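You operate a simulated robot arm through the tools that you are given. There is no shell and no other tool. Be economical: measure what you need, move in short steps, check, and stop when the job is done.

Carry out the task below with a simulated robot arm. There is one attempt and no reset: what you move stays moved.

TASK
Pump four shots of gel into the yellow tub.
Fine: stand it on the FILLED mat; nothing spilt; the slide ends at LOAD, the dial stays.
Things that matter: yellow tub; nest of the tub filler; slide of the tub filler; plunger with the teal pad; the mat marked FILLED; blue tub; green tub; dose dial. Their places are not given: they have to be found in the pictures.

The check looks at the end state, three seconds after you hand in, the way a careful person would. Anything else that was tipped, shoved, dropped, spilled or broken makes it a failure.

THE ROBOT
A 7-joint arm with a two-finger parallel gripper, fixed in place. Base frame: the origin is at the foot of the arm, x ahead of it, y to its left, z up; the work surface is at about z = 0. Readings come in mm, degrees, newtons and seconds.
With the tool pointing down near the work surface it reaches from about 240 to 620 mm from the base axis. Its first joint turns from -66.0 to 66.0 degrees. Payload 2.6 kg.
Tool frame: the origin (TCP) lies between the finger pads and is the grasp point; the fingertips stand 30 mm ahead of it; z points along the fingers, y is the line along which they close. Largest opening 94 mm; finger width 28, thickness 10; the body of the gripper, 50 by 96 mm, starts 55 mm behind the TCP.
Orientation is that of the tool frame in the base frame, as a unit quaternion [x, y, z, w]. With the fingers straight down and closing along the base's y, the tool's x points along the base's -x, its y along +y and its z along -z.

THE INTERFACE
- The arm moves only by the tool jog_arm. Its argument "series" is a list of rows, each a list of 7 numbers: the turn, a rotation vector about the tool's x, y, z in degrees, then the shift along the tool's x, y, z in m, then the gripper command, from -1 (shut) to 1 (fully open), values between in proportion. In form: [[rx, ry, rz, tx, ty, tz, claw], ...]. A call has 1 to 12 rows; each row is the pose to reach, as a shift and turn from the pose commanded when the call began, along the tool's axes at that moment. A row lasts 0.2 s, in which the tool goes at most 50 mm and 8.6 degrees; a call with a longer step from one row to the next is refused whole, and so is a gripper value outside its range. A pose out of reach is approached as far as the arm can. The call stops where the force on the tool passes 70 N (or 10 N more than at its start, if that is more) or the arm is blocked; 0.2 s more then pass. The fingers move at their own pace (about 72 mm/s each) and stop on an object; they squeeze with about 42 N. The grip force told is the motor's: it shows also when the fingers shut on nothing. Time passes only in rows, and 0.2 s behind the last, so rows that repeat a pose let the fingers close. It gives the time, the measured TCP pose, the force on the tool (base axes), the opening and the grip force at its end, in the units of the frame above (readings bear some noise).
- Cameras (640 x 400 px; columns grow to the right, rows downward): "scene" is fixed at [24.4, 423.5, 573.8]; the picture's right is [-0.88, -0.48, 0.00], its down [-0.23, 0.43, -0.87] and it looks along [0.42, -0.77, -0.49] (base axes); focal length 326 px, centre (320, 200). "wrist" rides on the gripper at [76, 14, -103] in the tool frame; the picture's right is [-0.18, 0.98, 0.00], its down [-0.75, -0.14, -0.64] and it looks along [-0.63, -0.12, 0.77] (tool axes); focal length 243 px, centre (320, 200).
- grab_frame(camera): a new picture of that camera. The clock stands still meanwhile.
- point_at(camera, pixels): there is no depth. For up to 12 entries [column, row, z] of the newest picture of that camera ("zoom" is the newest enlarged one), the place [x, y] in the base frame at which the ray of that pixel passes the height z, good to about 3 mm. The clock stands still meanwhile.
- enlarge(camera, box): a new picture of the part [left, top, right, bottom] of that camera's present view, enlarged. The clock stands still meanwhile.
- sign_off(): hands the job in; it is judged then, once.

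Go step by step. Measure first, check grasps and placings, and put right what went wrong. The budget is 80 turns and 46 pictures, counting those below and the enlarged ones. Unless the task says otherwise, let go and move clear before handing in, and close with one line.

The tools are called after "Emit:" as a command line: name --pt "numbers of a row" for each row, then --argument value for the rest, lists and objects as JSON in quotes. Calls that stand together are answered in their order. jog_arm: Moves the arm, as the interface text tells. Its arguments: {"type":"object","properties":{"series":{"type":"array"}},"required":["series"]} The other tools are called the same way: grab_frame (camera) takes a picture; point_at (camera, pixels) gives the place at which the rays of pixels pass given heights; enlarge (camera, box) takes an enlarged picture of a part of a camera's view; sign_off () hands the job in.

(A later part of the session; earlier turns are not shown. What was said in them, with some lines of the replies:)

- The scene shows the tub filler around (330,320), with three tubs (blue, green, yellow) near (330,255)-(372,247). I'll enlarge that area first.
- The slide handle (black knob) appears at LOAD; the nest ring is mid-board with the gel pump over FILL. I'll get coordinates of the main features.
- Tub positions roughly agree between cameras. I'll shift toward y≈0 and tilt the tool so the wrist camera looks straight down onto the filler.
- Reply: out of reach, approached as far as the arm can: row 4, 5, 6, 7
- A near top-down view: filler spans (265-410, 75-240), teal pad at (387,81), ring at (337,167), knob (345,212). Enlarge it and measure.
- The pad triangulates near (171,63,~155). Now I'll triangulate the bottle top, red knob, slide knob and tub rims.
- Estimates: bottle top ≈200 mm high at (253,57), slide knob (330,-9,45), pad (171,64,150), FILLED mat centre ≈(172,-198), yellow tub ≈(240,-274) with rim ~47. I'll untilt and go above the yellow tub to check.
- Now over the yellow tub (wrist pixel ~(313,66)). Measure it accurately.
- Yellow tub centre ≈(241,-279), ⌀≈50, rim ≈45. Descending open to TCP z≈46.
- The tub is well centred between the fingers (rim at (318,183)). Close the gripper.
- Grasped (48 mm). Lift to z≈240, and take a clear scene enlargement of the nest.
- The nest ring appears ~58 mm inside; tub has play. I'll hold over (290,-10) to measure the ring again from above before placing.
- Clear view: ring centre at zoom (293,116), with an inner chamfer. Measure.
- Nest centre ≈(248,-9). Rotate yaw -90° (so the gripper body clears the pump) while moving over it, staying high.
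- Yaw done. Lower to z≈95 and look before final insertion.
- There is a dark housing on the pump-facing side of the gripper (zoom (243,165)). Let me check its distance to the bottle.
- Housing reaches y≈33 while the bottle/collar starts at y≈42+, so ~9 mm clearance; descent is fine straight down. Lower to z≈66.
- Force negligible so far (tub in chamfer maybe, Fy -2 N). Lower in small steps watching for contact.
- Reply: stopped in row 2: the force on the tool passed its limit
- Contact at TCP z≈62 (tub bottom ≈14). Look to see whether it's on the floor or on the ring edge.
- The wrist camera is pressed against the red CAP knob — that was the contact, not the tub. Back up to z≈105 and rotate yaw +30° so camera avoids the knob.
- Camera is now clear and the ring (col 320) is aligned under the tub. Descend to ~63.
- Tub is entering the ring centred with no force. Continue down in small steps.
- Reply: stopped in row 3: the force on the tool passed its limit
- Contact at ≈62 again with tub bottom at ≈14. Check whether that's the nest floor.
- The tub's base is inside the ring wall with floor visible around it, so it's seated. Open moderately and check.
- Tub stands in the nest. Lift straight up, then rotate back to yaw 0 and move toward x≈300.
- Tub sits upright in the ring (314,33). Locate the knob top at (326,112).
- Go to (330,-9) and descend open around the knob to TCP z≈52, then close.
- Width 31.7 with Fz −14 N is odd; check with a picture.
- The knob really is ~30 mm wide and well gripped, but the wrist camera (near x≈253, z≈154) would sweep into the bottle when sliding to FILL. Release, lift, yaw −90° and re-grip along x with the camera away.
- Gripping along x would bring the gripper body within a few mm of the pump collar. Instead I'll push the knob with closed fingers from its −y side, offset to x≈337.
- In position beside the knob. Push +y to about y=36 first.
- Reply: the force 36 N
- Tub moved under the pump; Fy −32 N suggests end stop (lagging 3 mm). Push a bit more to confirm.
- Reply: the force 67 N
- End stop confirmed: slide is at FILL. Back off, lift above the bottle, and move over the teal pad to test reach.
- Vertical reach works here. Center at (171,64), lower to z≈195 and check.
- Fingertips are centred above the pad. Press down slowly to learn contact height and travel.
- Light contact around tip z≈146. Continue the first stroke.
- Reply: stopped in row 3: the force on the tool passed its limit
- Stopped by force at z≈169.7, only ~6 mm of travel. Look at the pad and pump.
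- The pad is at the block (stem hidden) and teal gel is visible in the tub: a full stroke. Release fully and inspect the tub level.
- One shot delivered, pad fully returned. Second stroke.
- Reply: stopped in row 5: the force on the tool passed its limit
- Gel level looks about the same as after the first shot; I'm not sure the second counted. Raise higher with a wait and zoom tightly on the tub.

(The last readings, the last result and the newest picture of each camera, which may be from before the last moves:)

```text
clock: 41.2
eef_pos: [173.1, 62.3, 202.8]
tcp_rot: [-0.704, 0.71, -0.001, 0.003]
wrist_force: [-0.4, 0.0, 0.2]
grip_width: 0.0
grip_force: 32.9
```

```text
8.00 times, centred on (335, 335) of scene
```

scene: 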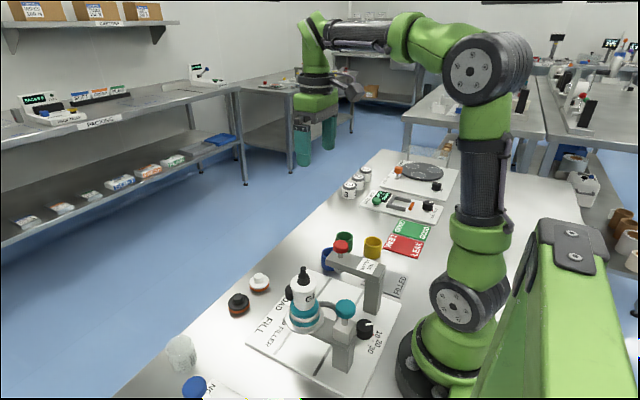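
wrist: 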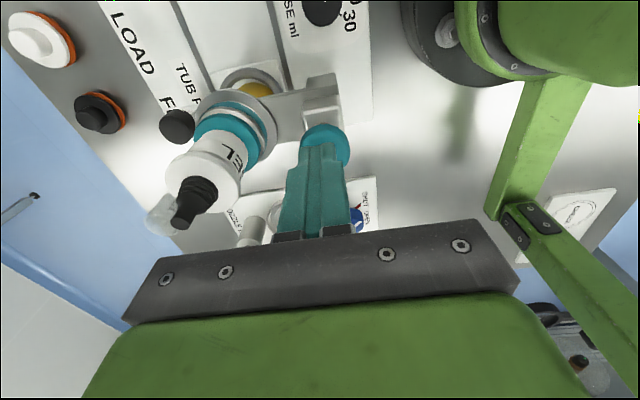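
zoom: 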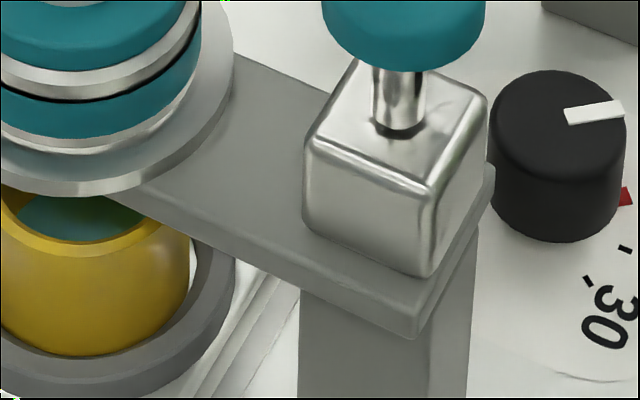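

The pad now sits ~6 mm higher than it did at my z≈183 release, so the second stroke started unreleased and may not have counted. Press again from fully released and compare the gel level in the same view.

Emit:
jog_arm --pt "0 0 0 0 0 0.008 -1" --pt "0 0 0 0 0 0.016 -1" --pt "0 0 0 0 0 0.024 -1" --pt "0 0 0 0 0 0.03 -1" --pt "0 0 0 0 0 0.035 -1" --pt "0 0 0 0 0 0.04 -1" --pt "0 0 0 0 0 0.045 -1"

Emit:
jog_arm --pt "0 0 0 0 0 -0.01 -1" --pt "0 0 0 0 0 -0.02 -1" --pt "0 0 0 0 0 -0.033 -1" --pt "0 0 0 0 0 -0.033 -1" --pt "0 0 0 0 0 -0.033 -1" --pt "0 0 0 0 0 -0.033 -1" --pt "0 0 0 0 0 -0.033 -1"

Emit:
enlarge --camera "scene" --box '[295, 310, 375, 360]'

```text
clock: 42.5
eef_pos: [173.1, 62.3, 170.4]
tcp_rot: [-0.703, 0.711, -0.001, 0.005]
wrist_force: [-6.0, -5.3, 16.7]
grip_width: 0.0
grip_force: 32.7
stopped in row 6: the force on the tool passed its limit (the readings are from after the stop); the commanded pose is now the measured one
```

```text
clock: 44.1
eef_pos: [172.1, 61.6, 201.5]
tcp_rot: [-0.703, 0.711, -0.001, 0.003]
wrist_force: [-0.3, 0.9, 0.3]
grip_width: 0.0
grip_force: 33.1
```

```text
8.00 times, centred on (335, 335) of scene
```

zoom: 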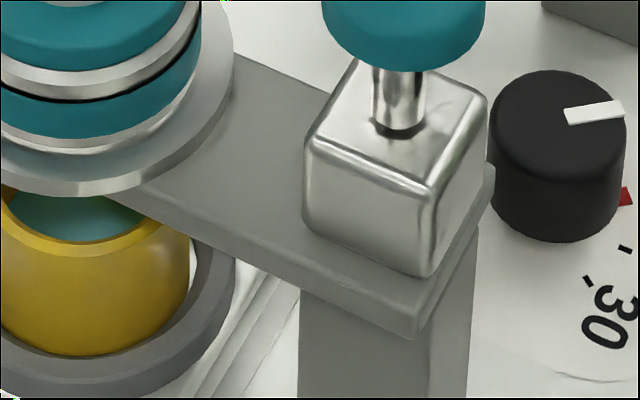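

The level rose, so this stroke counted; total is now 2 or 3. One more full stroke is safe either way; then I'll bring the tub to LOAD and measure the level.

Emit:
jog_arm --pt "0 0 0 0 0 0.008 -1" --pt "0 0 0 0 0 0.016 -1" --pt "0 0 0 0 0 0.024 -1" --pt "0 0 0 0 0 0.03 -1" --pt "0 0 0 0 0 0.035 -1" --pt "0 0 0 0 0 0.04 -1" --pt "0 0 0 0 0 0.045 -1"

Emit:
jog_arm --pt "0 0 0 0 0 -0.01 -1" --pt "0 0 0 0 0 -0.02 -1" --pt "0 0 0 0 0 -0.033 -1" --pt "0 0 0 0 0 -0.033 -1" --pt "0 0 0 0 0 -0.033 -1" --pt "0 0 0 0 0 -0.033 -1" --pt "0 0 0 0 0 -0.033 -1"

Emit:
enlarge --camera "scene" --box '[295, 310, 375, 360]'

```text
clock: 45.4
eef_pos: [173.6, 62.6, 169.3]
tcp_rot: [-0.701, 0.713, -0.001, 0.004]
wrist_force: [-6.1, -2.8, 15.8]
grip_width: 0.0
grip_force: 32.9
stopped in row 6: the force on the tool passed its limit (the readings are from after the stop); the commanded pose is now the measured one
```

```text
clock: 47.0
eef_pos: [172.6, 61.8, 201.7]
tcp_rot: [-0.702, 0.713, -0.001, 0.004]
wrist_force: [1.0, -0.7, 0.3]
grip_width: 0.2
grip_force: 33.0
```

```text
8.00 times, centred on (335, 335) of scene
```

zoom: 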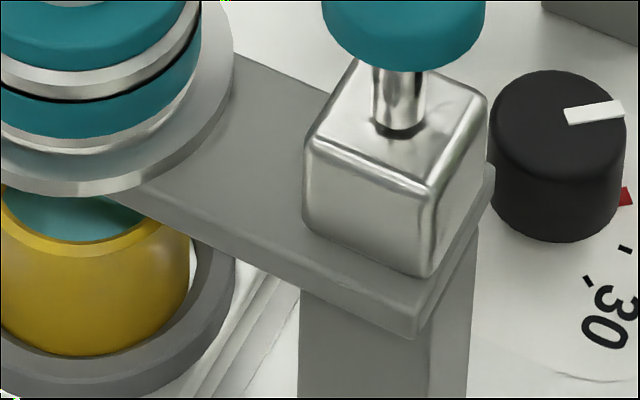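

Level rose again. Now lift over the bottle and go to the +y side of the knob (337,104).

Emit:
jog_arm --pt "0 0 0 0 0 -0.04 -1" --pt "0 0 0 0 0 -0.065 -1" --pt "0 0 0 -0.01 -0.04 -0.065 -1" --pt "0 0 0 -0.02 -0.08 -0.065 -1" --pt "0 0 0 -0.03 -0.12 -0.065 -1" --pt "0 0 0 -0.042 -0.165 -0.065 -1" --pt "0 0 0 -0.042 -0.165 -0.02 -1" --pt "0 0 0 -0.042 -0.165 0.03 -1" --pt "0 0 0 -0.042 -0.165 0.08 -1" --pt "0 0 0 -0.042 -0.165 0.125 -1" --pt "0 0 0 -0.042 -0.165 0.151 -1" --pt "0 0 0 -0.042 -0.165 0.151 -1"

```text
clock: 49.6
eef_pos: [339.7, 103.6, 52.2]
tcp_rot: [-0.701, 0.713, 0.0, 0.004]
wrist_force: [-0.2, -0.2, 0.0]
grip_width: 0.0
grip_force: 33.2
```

Beside the knob on its +y side. Push −y to about y=23.

Emit:
jog_arm --pt "0 0 0 0.01 0 0 -1" --pt "0 0 0 0.018 0 0 -1" --pt "0 0 0 0.026 0 0 -1" --pt "0 0 0 0.034 0 0 -1" --pt "0 0 0 0.042 0 0 -1" --pt "0 0 0 0.05 0 0 -1" --pt "0 0 0 0.058 0 0 -1" --pt "0 0 0 0.066 0 0 -1" --pt "0 0 0 0.074 0 0 -1" --pt "0 0 0 0.081 0 0 -1" --pt "0 0 0 0.081 0 0 -1"

```text
clock: 52.0
eef_pos: [338.5, 22.1, 53.0]
tcp_rot: [-0.702, 0.712, -0.001, 0.005]
wrist_force: [-0.5, 0.1, 0.7]
grip_width: 0.0
grip_force: 33.3
```

Contact force is zero at y=22 (slide likely at LOAD). Back off, lift and return to the viewing pose (300,-9,213), yaw 0.

Emit:
jog_arm --pt "0 0 0 -0.012 0 0 -1" --pt "0 0 0 -0.012 0 -0.05 -1" --pt "0 0 0 -0.012 0 -0.1 -1" --pt "0 0 0 -0.012 0 -0.14 -1" --pt "0 0 0 -0.012 0 -0.16 -1" --pt "0 0 8.5 -0.004 0.006 -0.16 -1" --pt "0 0 17 0.004 0.012 -0.16 -1" --pt "0 0 25.5 0.012 0.018 -0.16 -1" --pt "0 0 34 0.02 0.024 -0.16 -1" --pt "0 0 42.5 0.028 0.03 -0.16 -1" --pt "0 0 51 0.031 0.038 -0.16 -1"

Emit:
jog_arm --pt "0 0 8 0 0 0 -0.5" --pt "0 0 16 0 0 0 0" --pt "0 0 24 0 0 0 0.5" --pt "0 0 32 0 0 0 0.5" --pt "0 0 39.5 0 0 0 0.5" --pt "0 0 39.5 0 0 0 0.5"

Emit:
enlarge --camera "wrist" --box '[240, 0, 440, 125]'

```text
clock: 54.4
eef_pos: [299.0, -9.3, 211.5]
tcp_rot: [-0.325, 0.946, 0.001, 0.004]
wrist_force: [1.1, 0.3, 0.3]
grip_width: 0.0
grip_force: 33.5
```

```text
clock: 55.8
eef_pos: [297.6, -11.2, 212.4]
tcp_rot: [0.013, 1.0, 0.002, 0.004]
wrist_force: [-0.7, 0.4, 0.3]
grip_width: 70.5
grip_force: 0.1
```

```text
3.20 times, centred on (340, 62) of wrist
```

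zoom: 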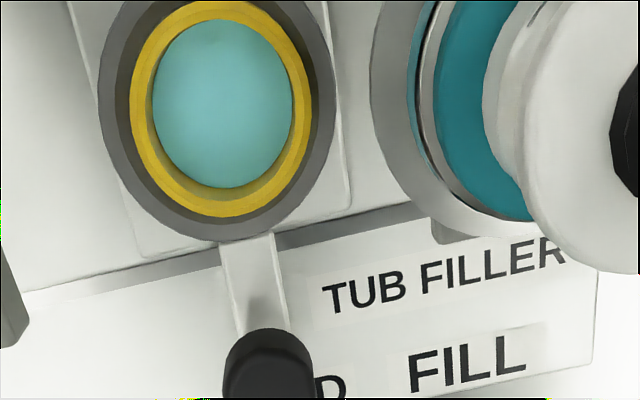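

Tub is back at LOAD with a flat gel surface (222,103), no spill. To count shots I'll take an oblique view from the −y side to measure gel depth below the rim.

Emit:
jog_arm --pt "0 0 0 0.01 -0.04 0 0.5" --pt "0 0 0 0.02 -0.08 0 0.5" --pt "0 0 0 0.03 -0.12 0 0.5" --pt "0 0 0 0.04 -0.16 0 0.5" --pt "0 0 0 0.05 -0.179 0 0.5" --pt "0 0 0 0.05 -0.179 0 0.5"

Emit:
enlarge --camera "wrist" --box '[500, 10, 600, 110]'

```text
clock: 57.2
eef_pos: [243.6, -188.9, 210.4]
tcp_rot: [0.012, 1.0, 0.003, 0.004]
wrist_force: [-0.5, 0.2, -0.5]
grip_width: 70.4
grip_force: 0.1
```

```text
4.00 times, centred on (550, 60) of wrist
```

zoom: 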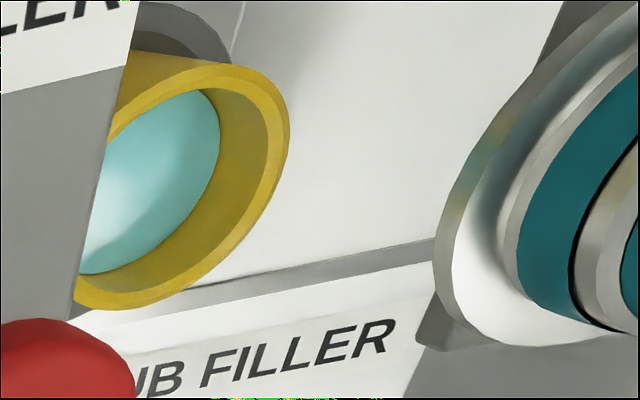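

The far wall is exposed: gel edge ≈(218,145), inner rim edge ≈(263,150), outer rim ≈(289,135). Compute heights.

Emit:
point_at --camera "zoom" --pixels '[[289, 135, 59], [265, 150, 59], [218, 145, 30], [218, 145, 40], [218, 145, 50], [218, 145, 59], [180, 235, 59], [180, 235, 40], [228, 245, 59], [95, 308, 59], [190, 70, 59]]'

```text
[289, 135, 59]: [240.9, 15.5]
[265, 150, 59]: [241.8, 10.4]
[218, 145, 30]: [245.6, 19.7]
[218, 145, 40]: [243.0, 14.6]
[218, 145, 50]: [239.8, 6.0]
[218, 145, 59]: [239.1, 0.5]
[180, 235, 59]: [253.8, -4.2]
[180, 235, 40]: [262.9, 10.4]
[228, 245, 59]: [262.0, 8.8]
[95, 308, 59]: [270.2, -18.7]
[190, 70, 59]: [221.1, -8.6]
```

Gel is ≈15 mm below the rim; empty interior depth from the earlier pictures ≈37–39 mm, inner radius ≈20 mm (≈8 mm per 10 ml). That's ≈23 mm → three shots, matching the short-released stroke not having counted. One more shot needed: return to the −y side of the knob.

Emit:
jog_arm --pt "0 0 -8.4 -0.009 0.013 0 -0.5" --pt "0 0 -16.8 -0.018 0.026 0 -1" --pt "0 0 -25.2 -0.027 0.039 0 -1" --pt "0 0 -33.6 -0.036 0.052 0 -1" --pt "0 0 -42 -0.045 0.065 0 -1" --pt "0 0 -50.4 -0.054 0.078 0 -1" --pt "0 0 -58.8 -0.063 0.091 0 -1" --pt "0 0 -67.2 -0.072 0.104 0 -1" --pt "0 0 -75.6 -0.081 0.117 0 -1" --pt "0 0 -84 -0.09 0.13 0 -1" --pt "0 0 -91.4 -0.096 0.134 0 -1" --pt "0 0 -91.4 -0.096 0.134 0 -1"

```text
clock: 59.8
eef_pos: [343.7, -55.4, 211.5]
tcp_rot: [0.708, -0.706, 0.0, -0.004]
wrist_force: [-0.5, 0.3, 0.7]
grip_width: 0.1
grip_force: 33.0
```

Shift to x≈338 and descend beside the knob.

Emit:
jog_arm --pt "0 0 0 0 0.006 0.04 -1" --pt "0 0 0 0 0.006 0.08 -1" --pt "0 0 0 0 0.006 0.12 -1" --pt "0 0 0 0 0.006 0.16 -1" --pt "0 0 0 0 0.006 0.16 -1"

Emit:
jog_arm --pt "0 0 0 -0.014 0 0 -1" --pt "0 0 0 -0.024 0 0 -1" --pt "0 0 0 -0.034 0 0 -1" --pt "0 0 0 -0.044 0 0 -1" --pt "0 0 0 -0.054 0 0 -1" --pt "0 0 0 -0.064 0 0 -1" --pt "0 0 0 -0.074 0 0 -1" --pt "0 0 0 -0.082 0 0 -1" --pt "0 0 0 -0.089 0 0 -1" --pt "0 0 0 -0.093 0 0 -1" --pt "0 0 0 -0.093 0 0 -1"

```text
clock: 61.0
eef_pos: [339.8, -55.1, 51.2]
tcp_rot: [-0.707, 0.707, -0.001, 0.005]
wrist_force: [0.0, 1.0, 0.3]
grip_width: 0.0
grip_force: 33.2
```

```text
clock: 63.4
eef_pos: [337.3, 34.6, 53.1]
tcp_rot: [-0.705, 0.709, -0.003, 0.002]
wrist_force: [-2.9, -33.3, 6.8]
grip_width: 0.0
grip_force: 33.0
```

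At the FILL end stop again (Fy −33 N). Back off, lift over bottle, go above the pad.

Emit:
jog_arm --pt "0 0 0 0.01 0 0 -1" --pt "0 0 0 0.02 0 0 -1" --pt "0 0 0 0.02 0 -0.05 -1" --pt "0 0 0 0.02 0 -0.1 -1" --pt "0 0 0 0.02 0 -0.15 -1" --pt "0 0 0 0.02 0 -0.2 -1" --pt "0 0 0 0.02 0 -0.215 -1" --pt "0 0 0 0.01 0.04 -0.215 -1" --pt "0 0 0 -0.0 0.08 -0.215 -1" --pt "0 0 0 -0.015 0.12 -0.215 -1" --pt "0 0 0 -0.024 0.166 -0.215 -1" --pt "0 0 0 -0.024 0.166 -0.215 -1"

```text
clock: 66.0
eef_pos: [171.3, 61.3, 266.8]
tcp_rot: [-0.707, 0.708, 0.0, 0.003]
wrist_force: [0.3, 0.3, 0.1]
grip_width: 0.0
grip_force: 33.4
```

Over the pad. Descend to z≈200, then one full stroke and full release.

Emit:
jog_arm --pt "0 0 0 0 0 0.03 -1" --pt "0 0 0 0 0 0.055 -1" --pt "0 0 0 0 0 0.065 -1" --pt "0 0 0 0 0 0.073 -1" --pt "0 0 0 0 0 0.081 -1" --pt "0 0 0 0 0 0.089 -1" --pt "0 0 0 0 0 0.095 -1" --pt "0 0 0 0 0 0.1 -1" --pt "0 0 0 0 0 0.105 -1" --pt "0 0 0 0 0 0.11 -1"

Emit:
jog_arm --pt "0 0 0 0 0 -0.01 -1" --pt "0 0 0 0 0 -0.02 -1" --pt "0 0 0 0 0 -0.033 -1" --pt "0 0 0 0 0 -0.033 -1" --pt "0 0 0 0 0 -0.033 -1" --pt "0 0 0 0 0 -0.033 -1"

Emit:
enlarge --camera "scene" --box '[295, 310, 375, 360]'

```text
clock: 67.8
eef_pos: [172.5, 60.4, 169.9]
tcp_rot: [-0.705, 0.709, 0.0, 0.004]
wrist_force: [-7.0, -4.0, 17.7]
grip_width: 0.1
grip_force: 32.6
stopped in row 9: the force on the tool passed its limit (the readings are from after the stop); the commanded pose is now the measured one
```

```text
clock: 69.2
eef_pos: [169.7, 61.0, 201.3]
tcp_rot: [-0.706, 0.709, 0.0, 0.005]
wrist_force: [-0.3, 0.4, 0.0]
grip_width: 0.2
grip_force: 32.7
```

```text
8.00 times, centred on (335, 335) of scene
```

zoom: 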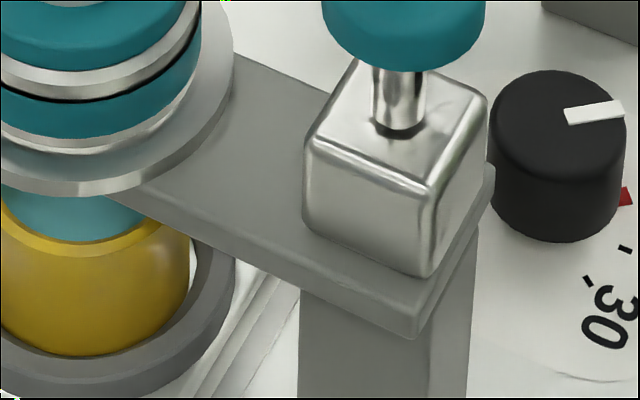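

Level rose once more, no overflow. Go back to the +y side of the knob.

Emit:
jog_arm --pt "0 0 0 0 0 -0.04 -1" --pt "0 0 0 0 0 -0.065 -1" --pt "0 0 0 -0.01 -0.04 -0.065 -1" --pt "0 0 0 -0.02 -0.08 -0.065 -1" --pt "0 0 0 -0.03 -0.12 -0.065 -1" --pt "0 0 0 -0.042 -0.167 -0.065 -1" --pt "0 0 0 -0.042 -0.167 -0.02 -1" --pt "0 0 0 -0.042 -0.167 0.03 -1" --pt "0 0 0 -0.042 -0.167 0.08 -1" --pt "0 0 0 -0.042 -0.167 0.125 -1" --pt "0 0 0 -0.042 -0.167 0.151 -1" --pt "0 0 0 -0.042 -0.167 0.151 -1"

```text
clock: 71.8
eef_pos: [339.6, 103.7, 52.0]
tcp_rot: [-0.706, 0.708, 0.0, 0.005]
wrist_force: [-0.2, 0.2, -0.3]
grip_width: 0.0
grip_force: 33.4
```

Same pose as before; repeat the identical push to LOAD.

Emit:
jog_arm --pt "0 0 0 0.01 0 0 -1" --pt "0 0 0 0.018 0 0 -1" --pt "0 0 0 0.026 0 0 -1" --pt "0 0 0 0.034 0 0 -1" --pt "0 0 0 0.042 0 0 -1" --pt "0 0 0 0.05 0 0 -1" --pt "0 0 0 0.058 0 0 -1" --pt "0 0 0 0.066 0 0 -1" --pt "0 0 0 0.074 0 0 -1" --pt "0 0 0 0.081 0 0 -1" --pt "0 0 0 0.081 0 0 -1"

Emit:
jog_arm --pt "0 0 0 -0.012 0 0 -1" --pt "0 0 0 -0.012 0 -0.05 -1" --pt "0 0 0 -0.012 0 -0.1 -1" --pt "0 0 0 -0.012 0 -0.14 -1" --pt "0 0 0 -0.012 0 -0.16 -1" --pt "0 0 8.5 -0.004 0.006 -0.16 -1" --pt "0 0 17 0.004 0.012 -0.16 -1" --pt "0 0 25.5 0.012 0.018 -0.16 -1" --pt "0 0 30 0.02 0.024 -0.16 -1" --pt "0 0 30 0.028 0.03 -0.16 -1" --pt "0 0 30 0.031 0.038 -0.16 -1" --pt "0 0 30 0.031 0.038 -0.16 0.5"

Emit:
grab_frame --camera "wrist"

```text
clock: 74.2
eef_pos: [339.0, 21.7, 52.3]
tcp_rot: [-0.706, 0.708, 0.0, 0.005]
wrist_force: [-0.3, 0.7, -0.1]
grip_width: 0.0
grip_force: 33.2
```

```text
clock: 76.8
eef_pos: [300.5, -10.4, 211.7]
tcp_rot: [-0.499, 0.867, 0.0, 0.004]
wrist_force: [-0.4, 0.3, 0.6]
grip_width: 53.4
grip_force: 0.0
```

```text
3 pictures are left
```

wrist: 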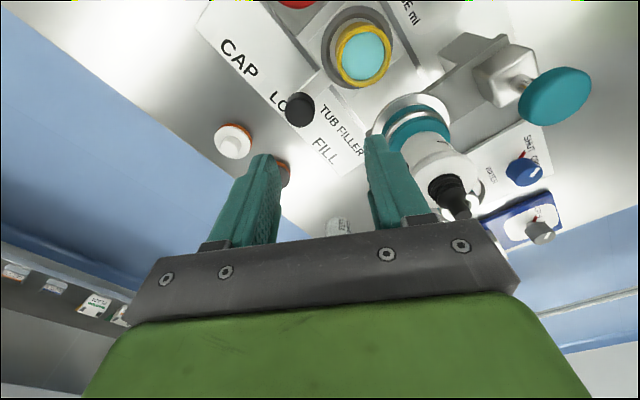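

Measure tub rim (362,55) and knob here for the pick.

Emit:
point_at --camera "wrist" --pixels '[[362, 56, 58], [362, 56, 58.1], [362, 56, 57.9], [299, 110, 48], [299, 110, 48.1], [360, 45, 20]]'

```text
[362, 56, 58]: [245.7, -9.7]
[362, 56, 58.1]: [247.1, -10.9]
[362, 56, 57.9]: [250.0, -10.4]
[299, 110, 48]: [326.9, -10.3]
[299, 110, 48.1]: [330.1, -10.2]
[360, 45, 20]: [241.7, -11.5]
```

Tub centre ≈(247.5,-10), knob ≈(329,-10), same as originally (LOAD). Move over the tub open and descend to z≈63.

Emit:
jog_arm --pt "0 0 0 0.013 0.023 0 0.5" --pt "0 0 0 0.026 0.046 0 0.5" --pt "0 0 0 0.026 0.046 0 0.5" --pt "0 0 0 0.026 0.046 0.04 0.5" --pt "0 0 0 0.026 0.046 0.08 0.5" --pt "0 0 0 0.026 0.046 0.115 0.5" --pt "0 0 0 0.026 0.046 0.14 0.5" --pt "0 0 0 0.026 0.046 0.148 0.5" --pt "0 0 0 0.026 0.046 0.148 0.5"

```text
clock: 78.8
eef_pos: [249.1, -8.3, 64.8]
tcp_rot: [-0.499, 0.867, 0.001, 0.005]
wrist_force: [0.0, 0.0, -0.5]
grip_width: 70.8
grip_force: 0.1
```

Close on the tub gently in place.

Emit:
jog_arm --pt "0 0 0 0 0 0.002 0.3" --pt "0 0 0 0 0 0.002 0.1" --pt "0 0 0 0 0 0.002 -0.2" --pt "0 0 0 0 0 0.002 -1" --pt "0 0 0 0 0 0.002 -1"

```text
clock: 80.0
eef_pos: [248.0, -6.5, 62.6]
tcp_rot: [-0.498, 0.867, 0.0, 0.005]
wrist_force: [-2.4, 0.1, 12.7]
grip_width: 48.7
grip_force: 42.0
```

Gripped (48.7 mm). Lift gently.

Emit:
jog_arm --pt "0 0 0 0 0 -0.005 -1" --pt "0 0 0 0 0 -0.015 -1" --pt "0 0 0 0 0 -0.03 -1" --pt "0 0 0 0 0 -0.05 -1" --pt "0 0 0 0 0 -0.07 -1" --pt "0 0 0 0 0 -0.09 -1" --pt "0 0 0 0 0 -0.11 -1" --pt "0 0 0 0 0 -0.13 -1" --pt "0 0 0 0 0 -0.145 -1" --pt "0 0 0 0 0 -0.155 -1" --pt "0 0 0 0 0 -0.155 -1"

Emit:
jog_arm --pt "0 0 0 0.01 -0.0015 0 -1" --pt "0 0 0 0.03 -0.0045 0 -1" --pt "0 0 0 0.052 -0.0075 0 -1" --pt "0 0 0 0.075 -0.011 0 -1" --pt "0 0 0 0.098 -0.0145 0 -1" --pt "0 0 0 0.121 -0.018 0 -1" --pt "0 0 0 0.144 -0.021 0 -1" --pt "0 0 0 0.166 -0.024 0 -1" --pt "0 0 0 0.184 -0.027 0 -1" --pt "0 0 0 0.196 -0.0285 0 -1" --pt "0 0 0 0.2 -0.029 0 -1" --pt "0 0 0 0.2 -0.029 0 -1"

```text
clock: 82.5
eef_pos: [248.3, -8.8, 216.9]
tcp_rot: [-0.499, 0.867, 0.001, 0.006]
wrist_force: [0.1, 0.7, -0.5]
grip_width: 48.7
grip_force: 42.5
```

```text
clock: 85.0
eef_pos: [172.1, -196.7, 215.6]
tcp_rot: [-0.498, 0.867, 0.0, 0.004]
wrist_force: [0.6, 1.3, -0.2]
grip_width: 48.8
grip_force: 42.0
```

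Over the mat at (172,-197). Lower smoothly to z≈56.

Emit:
jog_arm --pt "0 0 0 0 0 0.01 -1" --pt "0 0 0 0 0 0.028 -1" --pt "0 0 0 0 0 0.05 -1" --pt "0 0 0 0 0 0.072 -1" --pt "0 0 0 0 0 0.094 -1" --pt "0 0 0 0 0 0.114 -1" --pt "0 0 0 0 0 0.13 -1" --pt "0 0 0 0 0 0.144 -1" --pt "0 0 0 0 0 0.154 -1" --pt "0 0 0 0 0 0.16 -1" --pt "0 0 0 0 0 0.16 -1"

Emit:
enlarge --camera "scene" --box '[320, 220, 440, 310]'

```text
clock: 87.5
eef_pos: [172.4, -194.7, 55.0]
tcp_rot: [-0.498, 0.867, 0.001, 0.005]
wrist_force: [0.3, 0.1, -1.5]
grip_width: 49.1
grip_force: 42.0
```

```text
4.44 times, centred on (380, 265) of scene
```

zoom: 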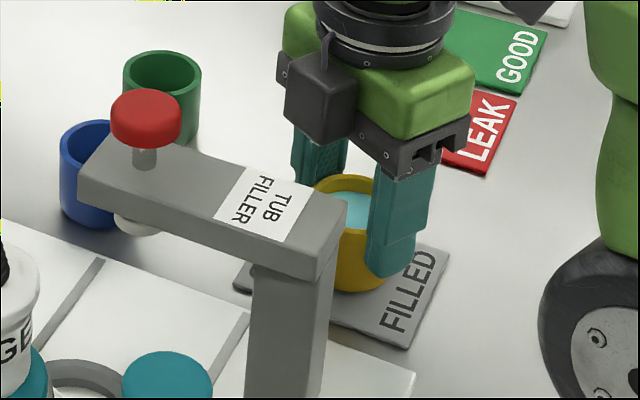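

Tub is over the middle of the FILLED mat. Lower in 1 mm steps to contact.

Emit:
jog_arm --pt "0 0 0 0 0 0.001 -1" --pt "0 0 0 0 0 0.002 -1" --pt "0 0 0 0 0 0.003 -1" --pt "0 0 0 0 0 0.003 -1"

```text
clock: 88.5
eef_pos: [171.8, -195.8, 51.4]
tcp_rot: [-0.498, 0.867, 0.001, 0.005]
wrist_force: [0.2, 0.2, -1.5]
grip_width: 48.9
grip_force: 42.5
```

Emit:
jog_arm --pt "0 0 0 0 0 0.001 -1" --pt "0 0 0 0 0 0.0015 -1" --pt "0 0 0 0 0 0.0015 -1"

```text
clock: 89.2
eef_pos: [172.8, -194.9, 50.8]
tcp_rot: [-0.499, 0.867, 0.0, 0.005]
wrist_force: [-5.9, 0.7, 14.0]
grip_width: 48.9
grip_force: 42.0
```

Contact (14 N) at z≈50.8: standing on the mat. Open slowly.

Emit:
jog_arm --pt "0 0 0 0 0 -0.0005 -0.2" --pt "0 0 0 0 0 -0.0005 0.1" --pt "0 0 0 0 0 -0.0005 0.4" --pt "0 0 0 0 0 -0.0005 0.6" --pt "0 0 0 0 0 -0.0005 0.6"

Emit:
jog_arm --pt "0 0 0 0 0 -0.02 0.6" --pt "0 0 0 0 0 -0.05 0.6" --pt "0 0 0 0 0 -0.09 0.6" --pt "0 0 0 0 0 -0.13 0.6" --pt "0 0 0 0 0 -0.17 0.6" --pt "0 0 0 -0.001 -0.04 -0.17 0.6" --pt "0 0 0 -0.001 -0.08 -0.17 0.6" --pt "0 0 0 -0.001 -0.1 -0.17 0.6" --pt "0 0 0 -0.001 -0.1 -0.17 0.6"

Emit:
grab_frame --camera "scene"

```text
clock: 90.5
eef_pos: [172.7, -195.2, 50.4]
tcp_rot: [-0.499, 0.867, 0.001, 0.004]
wrist_force: [-1.0, -0.6, -0.4]
grip_width: 75.3
grip_force: 0.0
```

```text
clock: 92.5
eef_pos: [258.1, -245.4, 222.3]
tcp_rot: [-0.498, 0.867, 0.0, 0.005]
wrist_force: [-0.3, 0.1, -0.1]
grip_width: 75.1
grip_force: 0.2
```

```text
1 pictures are left
```

scene: 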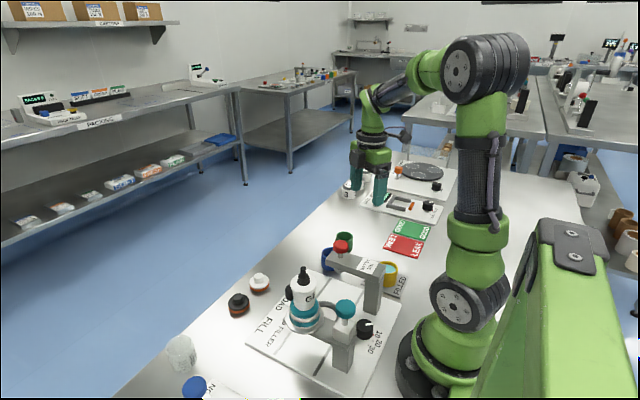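

Tub stands on the FILLED mat (388,272). A last check of the slide and tub.

Emit:
enlarge --camera "scene" --box '[240, 225, 420, 350]'

```text
3.20 times, centred on (330, 288) of scene
```

zoom: 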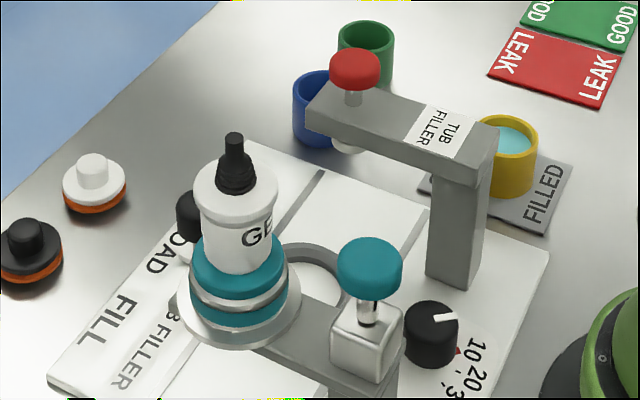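

The slide knob is back where it started at LOAD, the dial is unmoved, and the yellow tub stands upright on the FILLED mat with nothing spilt. I'm handing in.

Emit:
sign_off

```text
The job is handed in.
```

I handed in the yellow tub standing upright on the FILLED mat, with the slide back at LOAD, the dial untouched and no spill visible. I believe it holds four shots of gel, but I worked that out from the gel level: I pressed the pump five times and judged the second, made before the pad had fully returned, not to have counted.
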